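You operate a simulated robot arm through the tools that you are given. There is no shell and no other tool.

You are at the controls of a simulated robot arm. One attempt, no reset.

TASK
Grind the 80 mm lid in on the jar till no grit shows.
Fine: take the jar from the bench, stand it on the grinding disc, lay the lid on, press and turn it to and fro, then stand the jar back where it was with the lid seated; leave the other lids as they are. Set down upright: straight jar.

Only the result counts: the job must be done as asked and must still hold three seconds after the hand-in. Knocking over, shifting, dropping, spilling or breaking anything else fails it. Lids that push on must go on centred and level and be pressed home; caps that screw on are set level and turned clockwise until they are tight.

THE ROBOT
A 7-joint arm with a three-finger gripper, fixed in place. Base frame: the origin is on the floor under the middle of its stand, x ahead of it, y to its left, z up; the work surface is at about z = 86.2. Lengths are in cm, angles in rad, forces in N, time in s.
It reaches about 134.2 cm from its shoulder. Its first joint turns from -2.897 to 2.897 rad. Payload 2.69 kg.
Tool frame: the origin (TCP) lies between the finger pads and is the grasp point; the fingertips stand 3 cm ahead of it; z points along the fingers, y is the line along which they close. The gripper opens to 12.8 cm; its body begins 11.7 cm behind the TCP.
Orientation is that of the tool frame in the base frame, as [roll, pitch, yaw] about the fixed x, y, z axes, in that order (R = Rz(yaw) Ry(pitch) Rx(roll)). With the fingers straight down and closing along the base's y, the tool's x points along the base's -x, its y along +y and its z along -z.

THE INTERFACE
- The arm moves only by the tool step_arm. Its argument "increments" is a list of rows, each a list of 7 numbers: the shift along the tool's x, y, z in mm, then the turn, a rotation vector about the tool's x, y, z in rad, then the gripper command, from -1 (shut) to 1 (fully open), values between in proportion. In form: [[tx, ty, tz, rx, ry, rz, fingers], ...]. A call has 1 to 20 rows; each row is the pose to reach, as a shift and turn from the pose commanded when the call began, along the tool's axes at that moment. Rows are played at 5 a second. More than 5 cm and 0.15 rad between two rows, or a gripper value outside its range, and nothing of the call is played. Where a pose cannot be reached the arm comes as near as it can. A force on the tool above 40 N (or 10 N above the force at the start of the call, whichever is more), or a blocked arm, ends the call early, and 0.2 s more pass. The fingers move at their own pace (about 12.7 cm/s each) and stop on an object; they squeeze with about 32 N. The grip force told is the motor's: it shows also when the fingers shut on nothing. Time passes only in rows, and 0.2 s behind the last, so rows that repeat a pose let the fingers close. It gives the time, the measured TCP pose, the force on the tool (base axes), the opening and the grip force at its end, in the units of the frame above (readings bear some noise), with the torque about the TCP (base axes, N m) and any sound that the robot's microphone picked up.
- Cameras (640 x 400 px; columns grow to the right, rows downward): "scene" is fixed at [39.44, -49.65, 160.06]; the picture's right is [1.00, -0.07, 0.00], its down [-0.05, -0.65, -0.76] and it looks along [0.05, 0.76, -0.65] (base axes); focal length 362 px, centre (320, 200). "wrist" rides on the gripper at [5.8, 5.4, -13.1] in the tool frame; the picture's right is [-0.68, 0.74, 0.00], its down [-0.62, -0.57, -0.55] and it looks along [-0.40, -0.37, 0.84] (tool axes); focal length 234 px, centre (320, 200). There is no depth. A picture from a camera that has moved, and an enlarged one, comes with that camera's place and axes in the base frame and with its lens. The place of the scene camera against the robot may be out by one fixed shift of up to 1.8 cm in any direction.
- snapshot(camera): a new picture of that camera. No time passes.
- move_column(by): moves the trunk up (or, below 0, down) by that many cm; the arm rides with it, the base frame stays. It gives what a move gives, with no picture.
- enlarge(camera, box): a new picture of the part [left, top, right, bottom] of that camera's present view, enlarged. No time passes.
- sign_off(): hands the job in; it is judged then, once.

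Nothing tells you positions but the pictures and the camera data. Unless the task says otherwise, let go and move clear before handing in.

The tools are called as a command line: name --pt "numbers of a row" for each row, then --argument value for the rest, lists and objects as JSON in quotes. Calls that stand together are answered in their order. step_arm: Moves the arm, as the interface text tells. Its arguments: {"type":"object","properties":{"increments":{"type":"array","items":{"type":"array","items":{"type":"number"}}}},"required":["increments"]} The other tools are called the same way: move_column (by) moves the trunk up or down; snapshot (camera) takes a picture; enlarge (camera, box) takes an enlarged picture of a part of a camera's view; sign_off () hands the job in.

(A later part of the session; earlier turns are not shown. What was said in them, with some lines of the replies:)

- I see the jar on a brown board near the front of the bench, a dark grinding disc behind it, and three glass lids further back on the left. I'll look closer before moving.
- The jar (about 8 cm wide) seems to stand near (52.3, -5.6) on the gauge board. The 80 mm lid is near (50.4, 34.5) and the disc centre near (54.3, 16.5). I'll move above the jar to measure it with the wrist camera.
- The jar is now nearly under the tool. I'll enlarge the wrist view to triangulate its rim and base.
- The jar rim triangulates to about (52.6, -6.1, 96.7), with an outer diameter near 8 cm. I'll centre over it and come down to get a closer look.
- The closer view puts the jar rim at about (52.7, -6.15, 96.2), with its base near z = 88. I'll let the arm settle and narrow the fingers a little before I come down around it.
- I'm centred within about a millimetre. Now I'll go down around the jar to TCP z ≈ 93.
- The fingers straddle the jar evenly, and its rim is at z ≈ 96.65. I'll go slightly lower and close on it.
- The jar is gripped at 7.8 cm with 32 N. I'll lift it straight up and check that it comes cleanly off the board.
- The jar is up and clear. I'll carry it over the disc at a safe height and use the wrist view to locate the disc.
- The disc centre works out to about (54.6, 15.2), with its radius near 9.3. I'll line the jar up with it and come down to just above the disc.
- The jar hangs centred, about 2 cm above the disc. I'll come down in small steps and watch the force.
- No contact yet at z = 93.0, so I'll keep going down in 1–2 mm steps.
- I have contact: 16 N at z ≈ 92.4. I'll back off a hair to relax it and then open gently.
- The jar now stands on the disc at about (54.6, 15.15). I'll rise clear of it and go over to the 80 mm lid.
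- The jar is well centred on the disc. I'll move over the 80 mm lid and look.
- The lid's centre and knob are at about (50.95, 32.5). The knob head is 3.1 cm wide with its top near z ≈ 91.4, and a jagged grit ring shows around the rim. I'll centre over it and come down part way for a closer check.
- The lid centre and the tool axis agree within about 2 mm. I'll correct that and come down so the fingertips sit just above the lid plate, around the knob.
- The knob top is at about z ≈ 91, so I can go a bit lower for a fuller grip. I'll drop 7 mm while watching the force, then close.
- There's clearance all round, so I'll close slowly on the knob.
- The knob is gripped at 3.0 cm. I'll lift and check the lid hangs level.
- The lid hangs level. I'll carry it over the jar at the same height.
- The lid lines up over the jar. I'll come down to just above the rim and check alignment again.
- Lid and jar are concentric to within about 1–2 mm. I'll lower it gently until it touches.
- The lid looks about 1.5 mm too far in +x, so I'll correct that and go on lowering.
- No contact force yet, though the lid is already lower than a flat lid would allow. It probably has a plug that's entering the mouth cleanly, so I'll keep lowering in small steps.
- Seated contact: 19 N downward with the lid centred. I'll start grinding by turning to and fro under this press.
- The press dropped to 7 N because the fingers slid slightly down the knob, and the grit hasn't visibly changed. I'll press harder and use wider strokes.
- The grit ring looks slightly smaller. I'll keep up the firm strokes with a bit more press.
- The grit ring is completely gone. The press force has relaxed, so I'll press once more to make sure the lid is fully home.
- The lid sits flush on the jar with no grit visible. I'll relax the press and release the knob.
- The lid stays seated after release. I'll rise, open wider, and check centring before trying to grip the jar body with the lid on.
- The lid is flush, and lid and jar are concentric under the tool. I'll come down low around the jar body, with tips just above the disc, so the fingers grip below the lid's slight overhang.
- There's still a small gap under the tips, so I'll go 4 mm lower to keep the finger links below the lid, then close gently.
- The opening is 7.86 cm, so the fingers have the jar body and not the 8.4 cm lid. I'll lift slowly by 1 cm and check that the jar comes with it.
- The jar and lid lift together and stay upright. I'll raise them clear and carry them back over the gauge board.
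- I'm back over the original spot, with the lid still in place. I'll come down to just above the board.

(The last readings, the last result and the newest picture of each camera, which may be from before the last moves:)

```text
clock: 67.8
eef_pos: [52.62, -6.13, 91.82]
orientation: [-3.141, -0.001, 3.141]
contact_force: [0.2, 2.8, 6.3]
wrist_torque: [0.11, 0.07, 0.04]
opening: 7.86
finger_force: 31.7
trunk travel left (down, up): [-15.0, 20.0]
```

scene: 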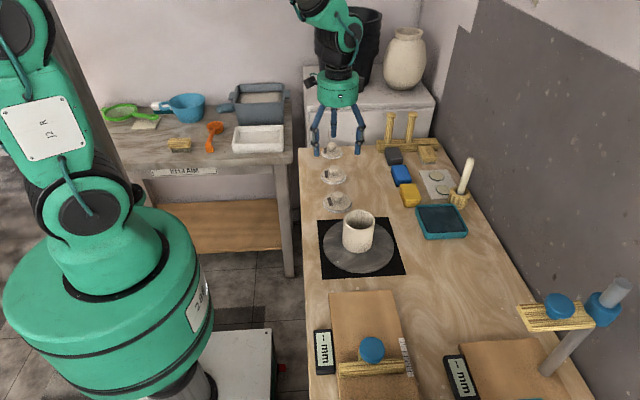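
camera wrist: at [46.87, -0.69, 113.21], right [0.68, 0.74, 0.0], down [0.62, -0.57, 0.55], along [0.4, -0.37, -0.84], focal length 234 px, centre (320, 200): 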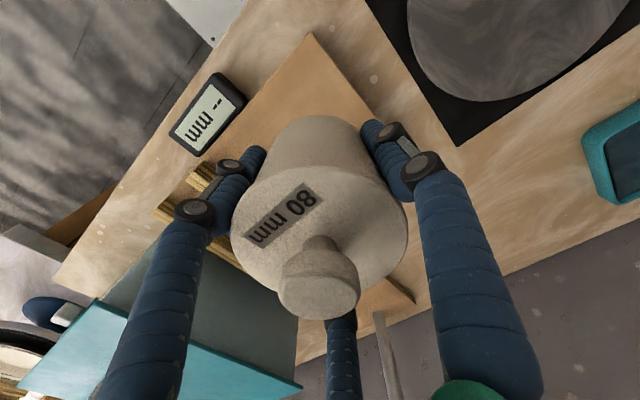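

The jar's base is on the board with about 6 N contact, at the height I expected. I'll open the fingers gently.

step_arm --pt "0 0 -0.3 0 0 0 -1" --pt "0 0 -0.3 0 0 0 0.25" --pt "0 0 -0.3 0 0 0 0.35" --pt "0 0 -0.3 0 0 0 0.5" --pt "0 0 -0.3 0 0 0 0.65" --pt "0 0 -0.3 0 0 0 0.65"

snapshot --camera "wrist"

enlarge --camera "scene" --box '[330, 240, 410, 350]'

```text
clock: 69.2
eef_pos: [52.68, -6.17, 91.75]
orientation: [-3.141, -0.001, 3.141]
contact_force: [0.6, -0.1, -0.4]
wrist_torque: [-0.02, 0.03, -0.05]
opening: 10.52
finger_force: 0.1
trunk travel left (down, up): [-15.0, 20.0]
```

```text
taken
camera wrist: at [46.79, -0.8, 104.97], right [0.68, 0.74, 0.0], down [0.62, -0.57, 0.55], along [0.4, -0.37, -0.84], focal length 234 px, centre (320, 200)
```

wrist: 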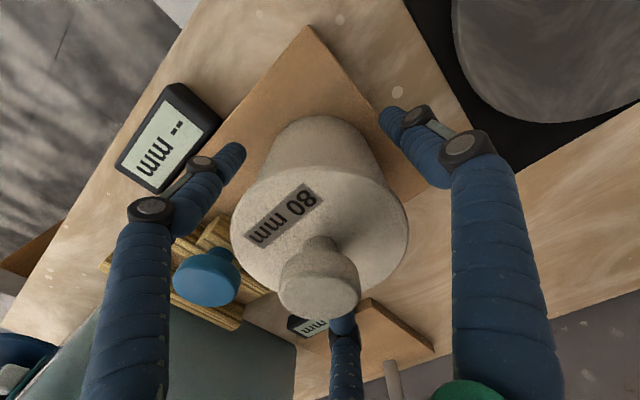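

```text
3.64 times, centred on (370, 295) of scene
camera zoom: at [39.44, -49.65, 160.06], right [1.0, -0.07, 0.0], down [-0.05, -0.65, -0.76], along [0.05, 0.76, -0.65], focal length 1317 px, centre (138, -146)
```

zoom: 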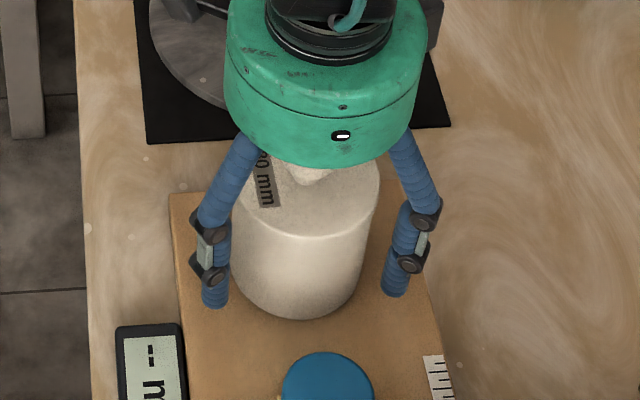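

The jar stands on the board with the lid on. I'll rise straight up and clear.

step_arm --pt "0 0 -10 0 0 0 0.65" --pt "0 0 -30 0 0 0 0.65" --pt "0 0 -60 0 0 0 0.65" --pt "0 0 -90 0 0 0 0.65" --pt "0 0 -120 0 0 0 0.65" --pt "0 0 -150 0 0 0 0.65" --pt "0 0 -180 0 0 0 0.65" --pt "0 0 -180 0 0 0 0.65"

snapshot --camera "scene"

enlarge --camera "scene" --box '[340, 255, 400, 335]'

enlarge --camera "wrist" --box '[230, 50, 390, 200]'

```text
clock: 71.0
eef_pos: [52.67, -6.13, 109.99]
orientation: [3.141, -0.001, 3.141]
contact_force: [-0.4, -0.3, 0.0]
wrist_torque: [0.03, -0.03, -0.03]
opening: 10.57
finger_force: 0.0
trunk travel left (down, up): [-15.0, 20.0]
```

```text
taken
```

scene: 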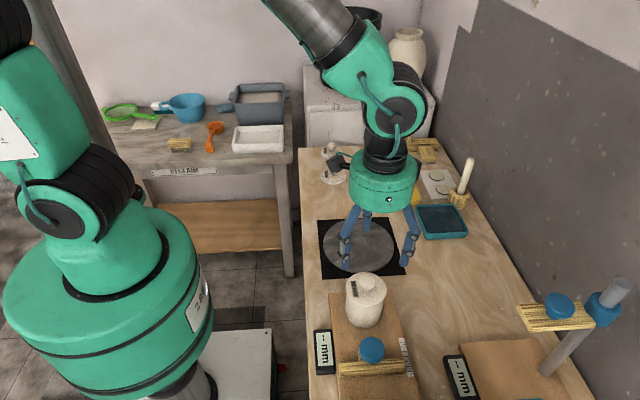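

```text
5.00 times, centred on (370, 295) of scene
camera zoom: at [39.44, -49.65, 160.06], right [1.0, -0.07, 0.0], down [-0.05, -0.65, -0.76], along [0.05, 0.76, -0.65], focal length 1811 px, centre (70, -275)
```

zoom: 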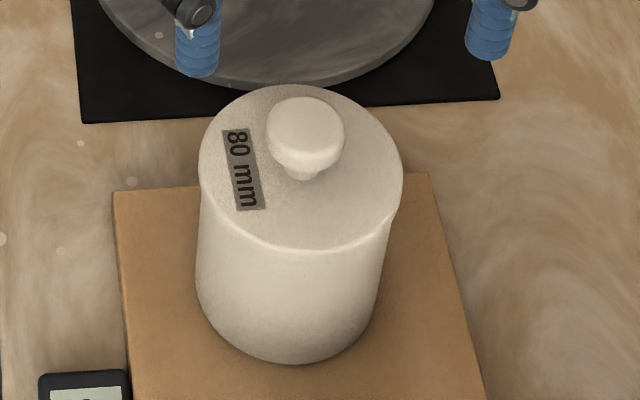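

```text
2.67 times, centred on (310, 125) of wrist
camera zoom: at [46.85, -0.79, 123.13], right [0.68, 0.74, 0.0], down [0.62, -0.57, 0.55], along [0.4, -0.37, -0.84], focal length 624 px, centre (347, 400)
```

zoom: 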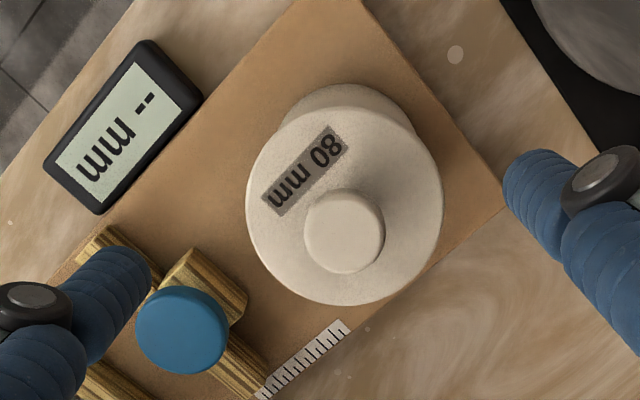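

The jar is standing with the lid seated. I'll compare its position with the original, using the same enlarged box as at the start.

enlarge --camera "scene" --box '[340, 265, 400, 335]'

enlarge --camera "scene" --box '[300, 260, 440, 400]'

enlarge --camera "wrist" --box '[270, 70, 350, 140]'

```text
5.71 times, centred on (370, 300) of scene
camera zoom: at [39.44, -49.65, 160.06], right [1.0, -0.07, 0.0], down [-0.05, -0.65, -0.76], along [0.05, 0.76, -0.65], focal length 2069 px, centre (34, -371)
```

zoom: 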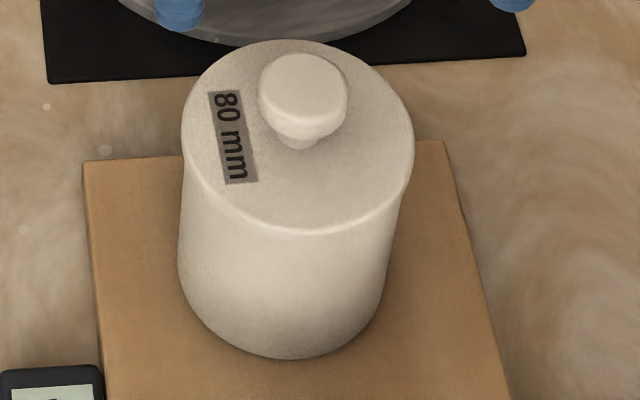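

```text
2.86 times, centred on (370, 330) of scene
camera zoom: at [39.44, -49.65, 160.06], right [1.0, -0.07, 0.0], down [-0.05, -0.65, -0.76], along [0.05, 0.76, -0.65], focal length 1035 px, centre (177, -171)
```

zoom: 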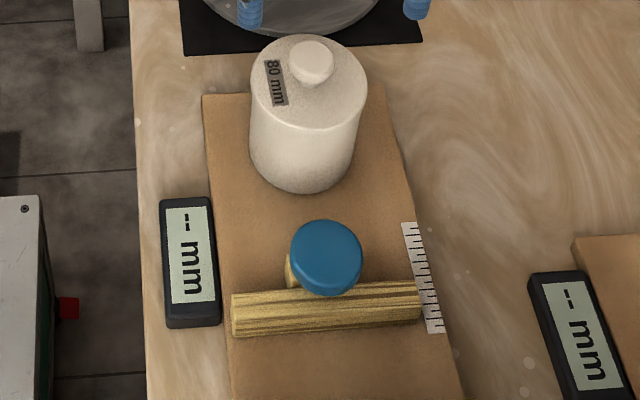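

```text
5.71 times, centred on (310, 105) of wrist
camera zoom: at [46.85, -0.79, 123.13], right [0.68, 0.74, 0.0], down [0.62, -0.57, 0.55], along [0.4, -0.37, -0.84], focal length 1338 px, centre (377, 743)
```

zoom: 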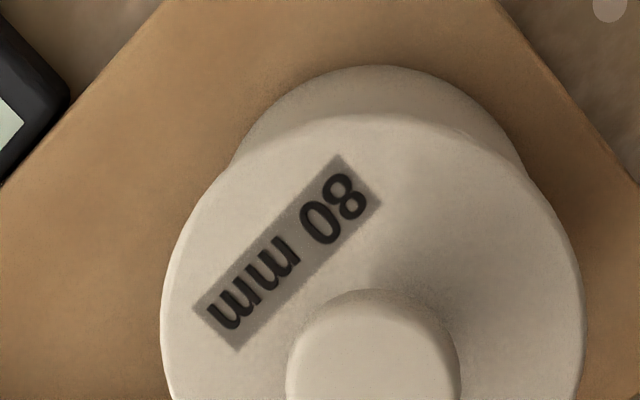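

The lid is flush and centred, but the jar stands about 4 mm to −x and 2 mm to +y of its first spot. I'll re-grip it in the same way, lift it a few millimetres and correct that.

step_arm --pt "0 0 30 0 0 0 0.65" --pt "0 0 60 0 0 0 0.65" --pt "0 0 90 0 0 0 0.65" --pt "0 0 120 0 0 0 0.65" --pt "0 0 145 0 0 0 0.65" --pt "0 0 160 0 0 0 0.65" --pt "0 0 170 0 0 0 0.65" --pt "0 0 177 0 0 0 0.65" --pt "0 0 180 0 0 0 0.65" --pt "0 0 180 0 0 0 0.65"

snapshot --camera "wrist"

```text
clock: 73.2
eef_pos: [52.76, -6.03, 91.81]
orientation: [-3.141, 0.0, -3.141]
contact_force: [-0.6, -0.2, 1.2]
wrist_torque: [0.0, 0.01, -0.02]
opening: 10.56
finger_force: 0.1
trunk travel left (down, up): [-15.0, 20.0]
```

```text
taken
camera wrist: at [46.89, -0.71, 104.89], right [0.68, 0.74, 0.0], down [0.62, -0.57, 0.55], along [0.4, -0.37, -0.84], focal length 234 px, centre (320, 200)
```

wrist: 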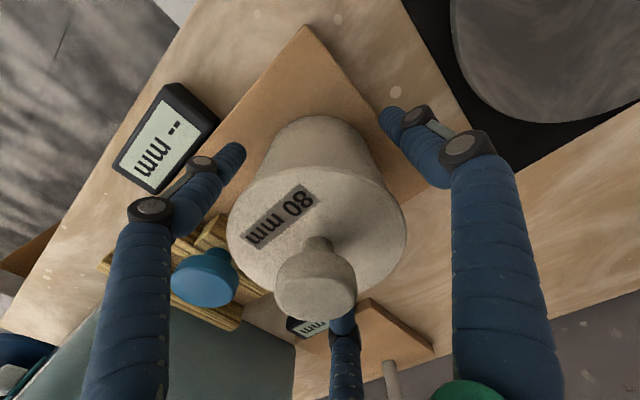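

The fingers straddle the jar as before. I'll close, then lift by 5 mm.

step_arm --pt "0 0 0 0 0 0 0.5" --pt "0 0 0 0 0 0 0.35" --pt "0 0 0 0 0 0 0.25" --pt "0 0 0 0 0 0 -1" --pt "0 0 0 0 0 0 -1" --pt "0 0 0 0 0 0 -1" --pt "0 0 -2 0 0 0 -1" --pt "0 0 -4 0 0 0 -1" --pt "0 0 -6 0 0 0 -1" --pt "0 0 -6 0 0 0 -1"

enlarge --camera "scene" --box '[330, 240, 410, 350]'

```text
clock: 75.4
eef_pos: [52.74, -6.06, 92.28]
orientation: [-3.141, 0.001, 3.14]
contact_force: [0.4, 0.0, -3.1]
wrist_torque: [-0.03, -0.01, -0.02]
opening: 7.84
finger_force: 32.1
trunk travel left (down, up): [-15.0, 20.0]
```

```text
3.64 times, centred on (370, 295) of scene
camera zoom: at [39.44, -49.65, 160.06], right [1.0, -0.07, 0.0], down [-0.05, -0.65, -0.76], along [0.05, 0.76, -0.65], focal length 1317 px, centre (138, -146)
```

zoom: 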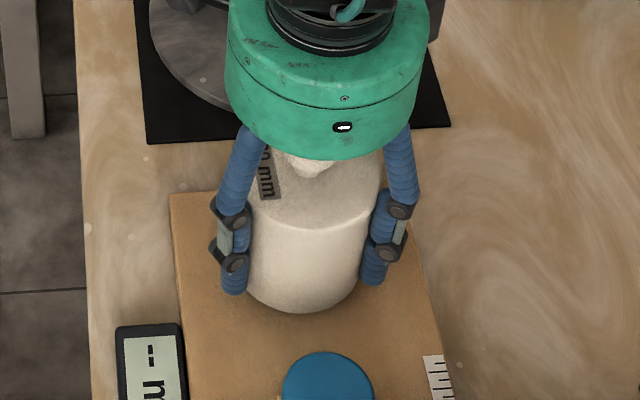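

It's lifted. Now I'll shift it +4 mm in x and −2.5 mm in y, then set it down gently.

step_arm --pt "-2 -1.2 0 0 0 0 -1" --pt "-4 -2.5 0 0 0 0 -1" --pt "-4 -2.5 0 0 0 0 -1" --pt "-4 -2.5 2 0 0 0 -1" --pt "-4 -2.5 4 0 0 0 -1" --pt "-4 -2.5 5 0 0 0 -1" --pt "-4 -2.5 5.8 0 0 0 -1" --pt "-4 -2.5 5.8 0 0 0 -1"

```text
clock: 77.2
eef_pos: [53.26, -6.35, 91.72]
orientation: [3.141, 0.0, 3.141]
contact_force: [0.5, -0.4, -3.4]
wrist_torque: [0.03, -0.04, -0.02]
opening: 7.86
finger_force: 31.5
trunk travel left (down, up): [-15.0, 20.0]
```

step_arm --pt "0 0 0.5 0 0 0 -1" --pt "0 0 1 0 0 0 -1" --pt "0 0 1 0 0 0 -1"

```text
clock: 78.0
eef_pos: [53.21, -6.39, 91.68]
orientation: [-3.141, 0.002, -3.14]
contact_force: [-2.8, -4.2, 14.1]
wrist_torque: [-0.02, 0.47, 0.11]
opening: 7.84
finger_force: 32.3
trunk travel left (down, up): [-15.0, 20.0]
```

It's firmly down. I'll back off half a millimetre and release.

step_arm --pt "0 0 -0.6 0 0 0 -1" --pt "0 0 -0.6 0 0 0 -1"

```text
clock: 78.6
eef_pos: [53.21, -6.25, 91.66]
orientation: [-3.141, 0.002, -3.141]
contact_force: [3.4, -3.1, 9.0]
wrist_torque: [-0.1, -0.13, 0.02]
opening: 7.86
finger_force: 31.9
trunk travel left (down, up): [-15.0, 20.0]
```

step_arm --pt "0 0 -0.2 0 0 0 0.25" --pt "0 0 -0.2 0 0 0 0.35" --pt "0 0 -0.2 0 0 0 0.5" --pt "0 0 -0.2 0 0 0 0.65" --pt "0 0 -0.2 0 0 0 0.65"

enlarge --camera "scene" --box '[340, 265, 400, 335]'

snapshot --camera "wrist"

```text
clock: 79.8
eef_pos: [53.22, -6.41, 91.62]
orientation: [3.141, 0.001, 3.142]
contact_force: [0.1, -1.4, 0.3]
wrist_torque: [0.0, 0.02, 0.0]
opening: 10.57
finger_force: 0.0
trunk travel left (down, up): [-15.0, 20.0]
```

```text
5.71 times, centred on (370, 300) of scene
camera zoom: at [39.44, -49.65, 160.06], right [1.0, -0.07, 0.0], down [-0.05, -0.65, -0.76], along [0.05, 0.76, -0.65], focal length 2069 px, centre (34, -371)
```

zoom: 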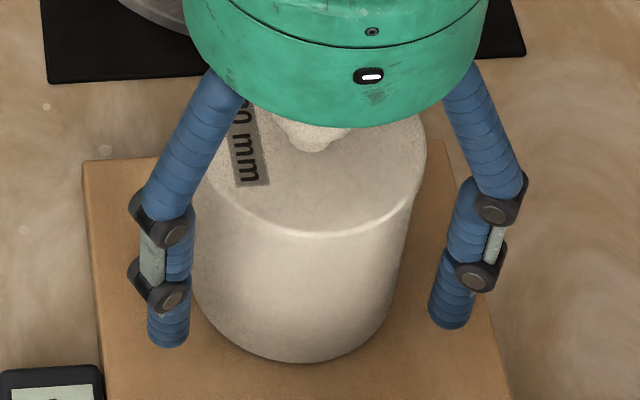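

```text
taken
camera wrist: at [47.25, -1.0, 104.9], right [0.68, 0.74, 0.0], down [0.62, -0.57, 0.55], along [0.4, -0.37, -0.84], focal length 234 px, centre (320, 200)
```

wrist: 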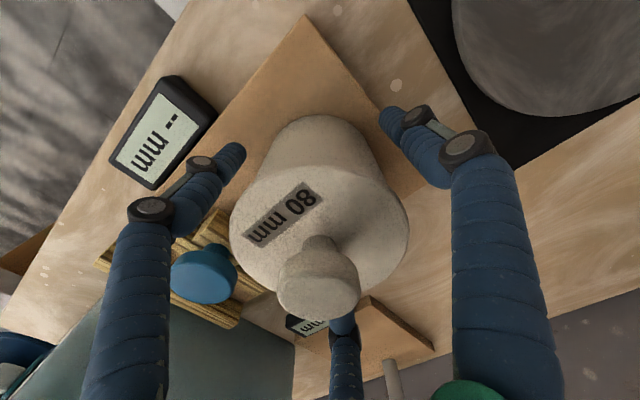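

The jar's outline now matches its starting place. I'll rise straight up and clear of it.

step_arm --pt "0 0 -10 0 0 0 0.65" --pt "0 0 -30 0 0 0 0.65" --pt "0 0 -60 0 0 0 0.65" --pt "0 0 -90 0 0 0 0.65" --pt "0 0 -120 0 0 0 0.65" --pt "0 0 -150 0 0 0 0.65" --pt "0 0 -180 0 0 0 0.65" --pt "0 0 -210 0 0 0 0.65" --pt "0 0 -240 0 0 0 0.65" --pt "0 0 -240 0 0 0 0.65"

enlarge --camera "scene" --box '[340, 265, 400, 335]'

snapshot --camera "scene"

enlarge --camera "wrist" --box '[240, 50, 380, 190]'

```text
clock: 82.0
eef_pos: [52.94, -6.41, 115.69]
orientation: [3.141, -0.001, -3.141]
contact_force: [-0.4, -0.2, 0.2]
wrist_torque: [-0.02, -0.03, 0.01]
opening: 10.56
finger_force: 0.1
trunk travel left (down, up): [-15.0, 20.0]
```

```text
5.71 times, centred on (370, 300) of scene
camera zoom: at [39.44, -49.65, 160.06], right [1.0, -0.07, 0.0], down [-0.05, -0.65, -0.76], along [0.05, 0.76, -0.65], focal length 2069 px, centre (34, -371)
```

zoom: 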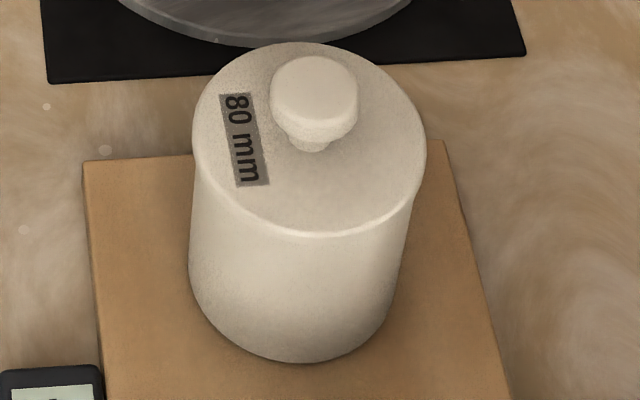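

```text
taken
```

scene: 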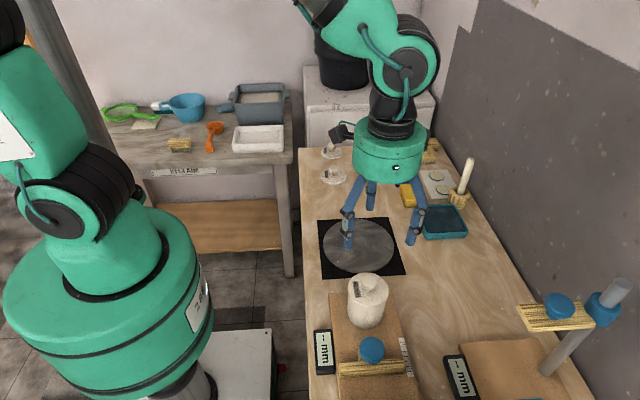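

```text
2.86 times, centred on (310, 120) of wrist
camera zoom: at [47.07, -0.92, 128.83], right [0.68, 0.74, 0.0], down [0.62, -0.57, 0.55], along [0.4, -0.37, -0.84], focal length 669 px, centre (349, 429)
```

zoom: 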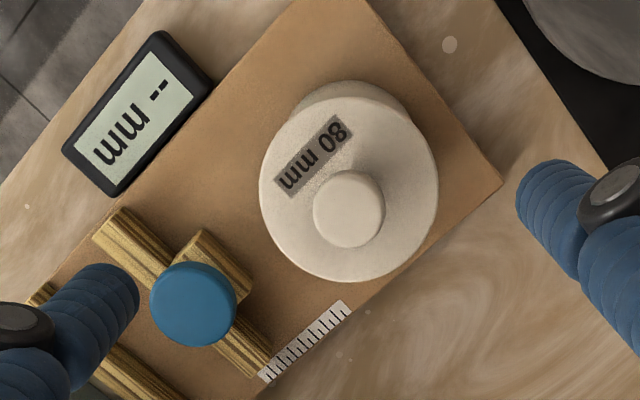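

The jar is back on its original spot, upright. The 80 mm lid sits level, centred and flush with no grit showing. The other lids look as they were, the arm is clear, and I'm handing in.

sign_off

```text
The job is handed in.
```

The 80 mm lid is ground in on the jar, and no grit shows in either camera view. I've handed the job in, but no verdict came back.

- **Grinding:** The jar stood on the disc while I pressed the lid and turned it to and fro. The press was about 7–20 N where I could read it. The whole grit ring disappeared during the third round of strokes. A final press of 13 N left the lid flush on the rim.
- **Return:** I carried the jar back with the lid on. The first set-down was about 5 mm off, so I re-gripped it and moved it. In the last pictures its outline matches the starting one.
- **Final state:** The jar is upright, with the lid level and centred. I didn't touch the 70 mm and 75 mm lids, and they look as they did at the start. The gripper is open and clear above the jar.
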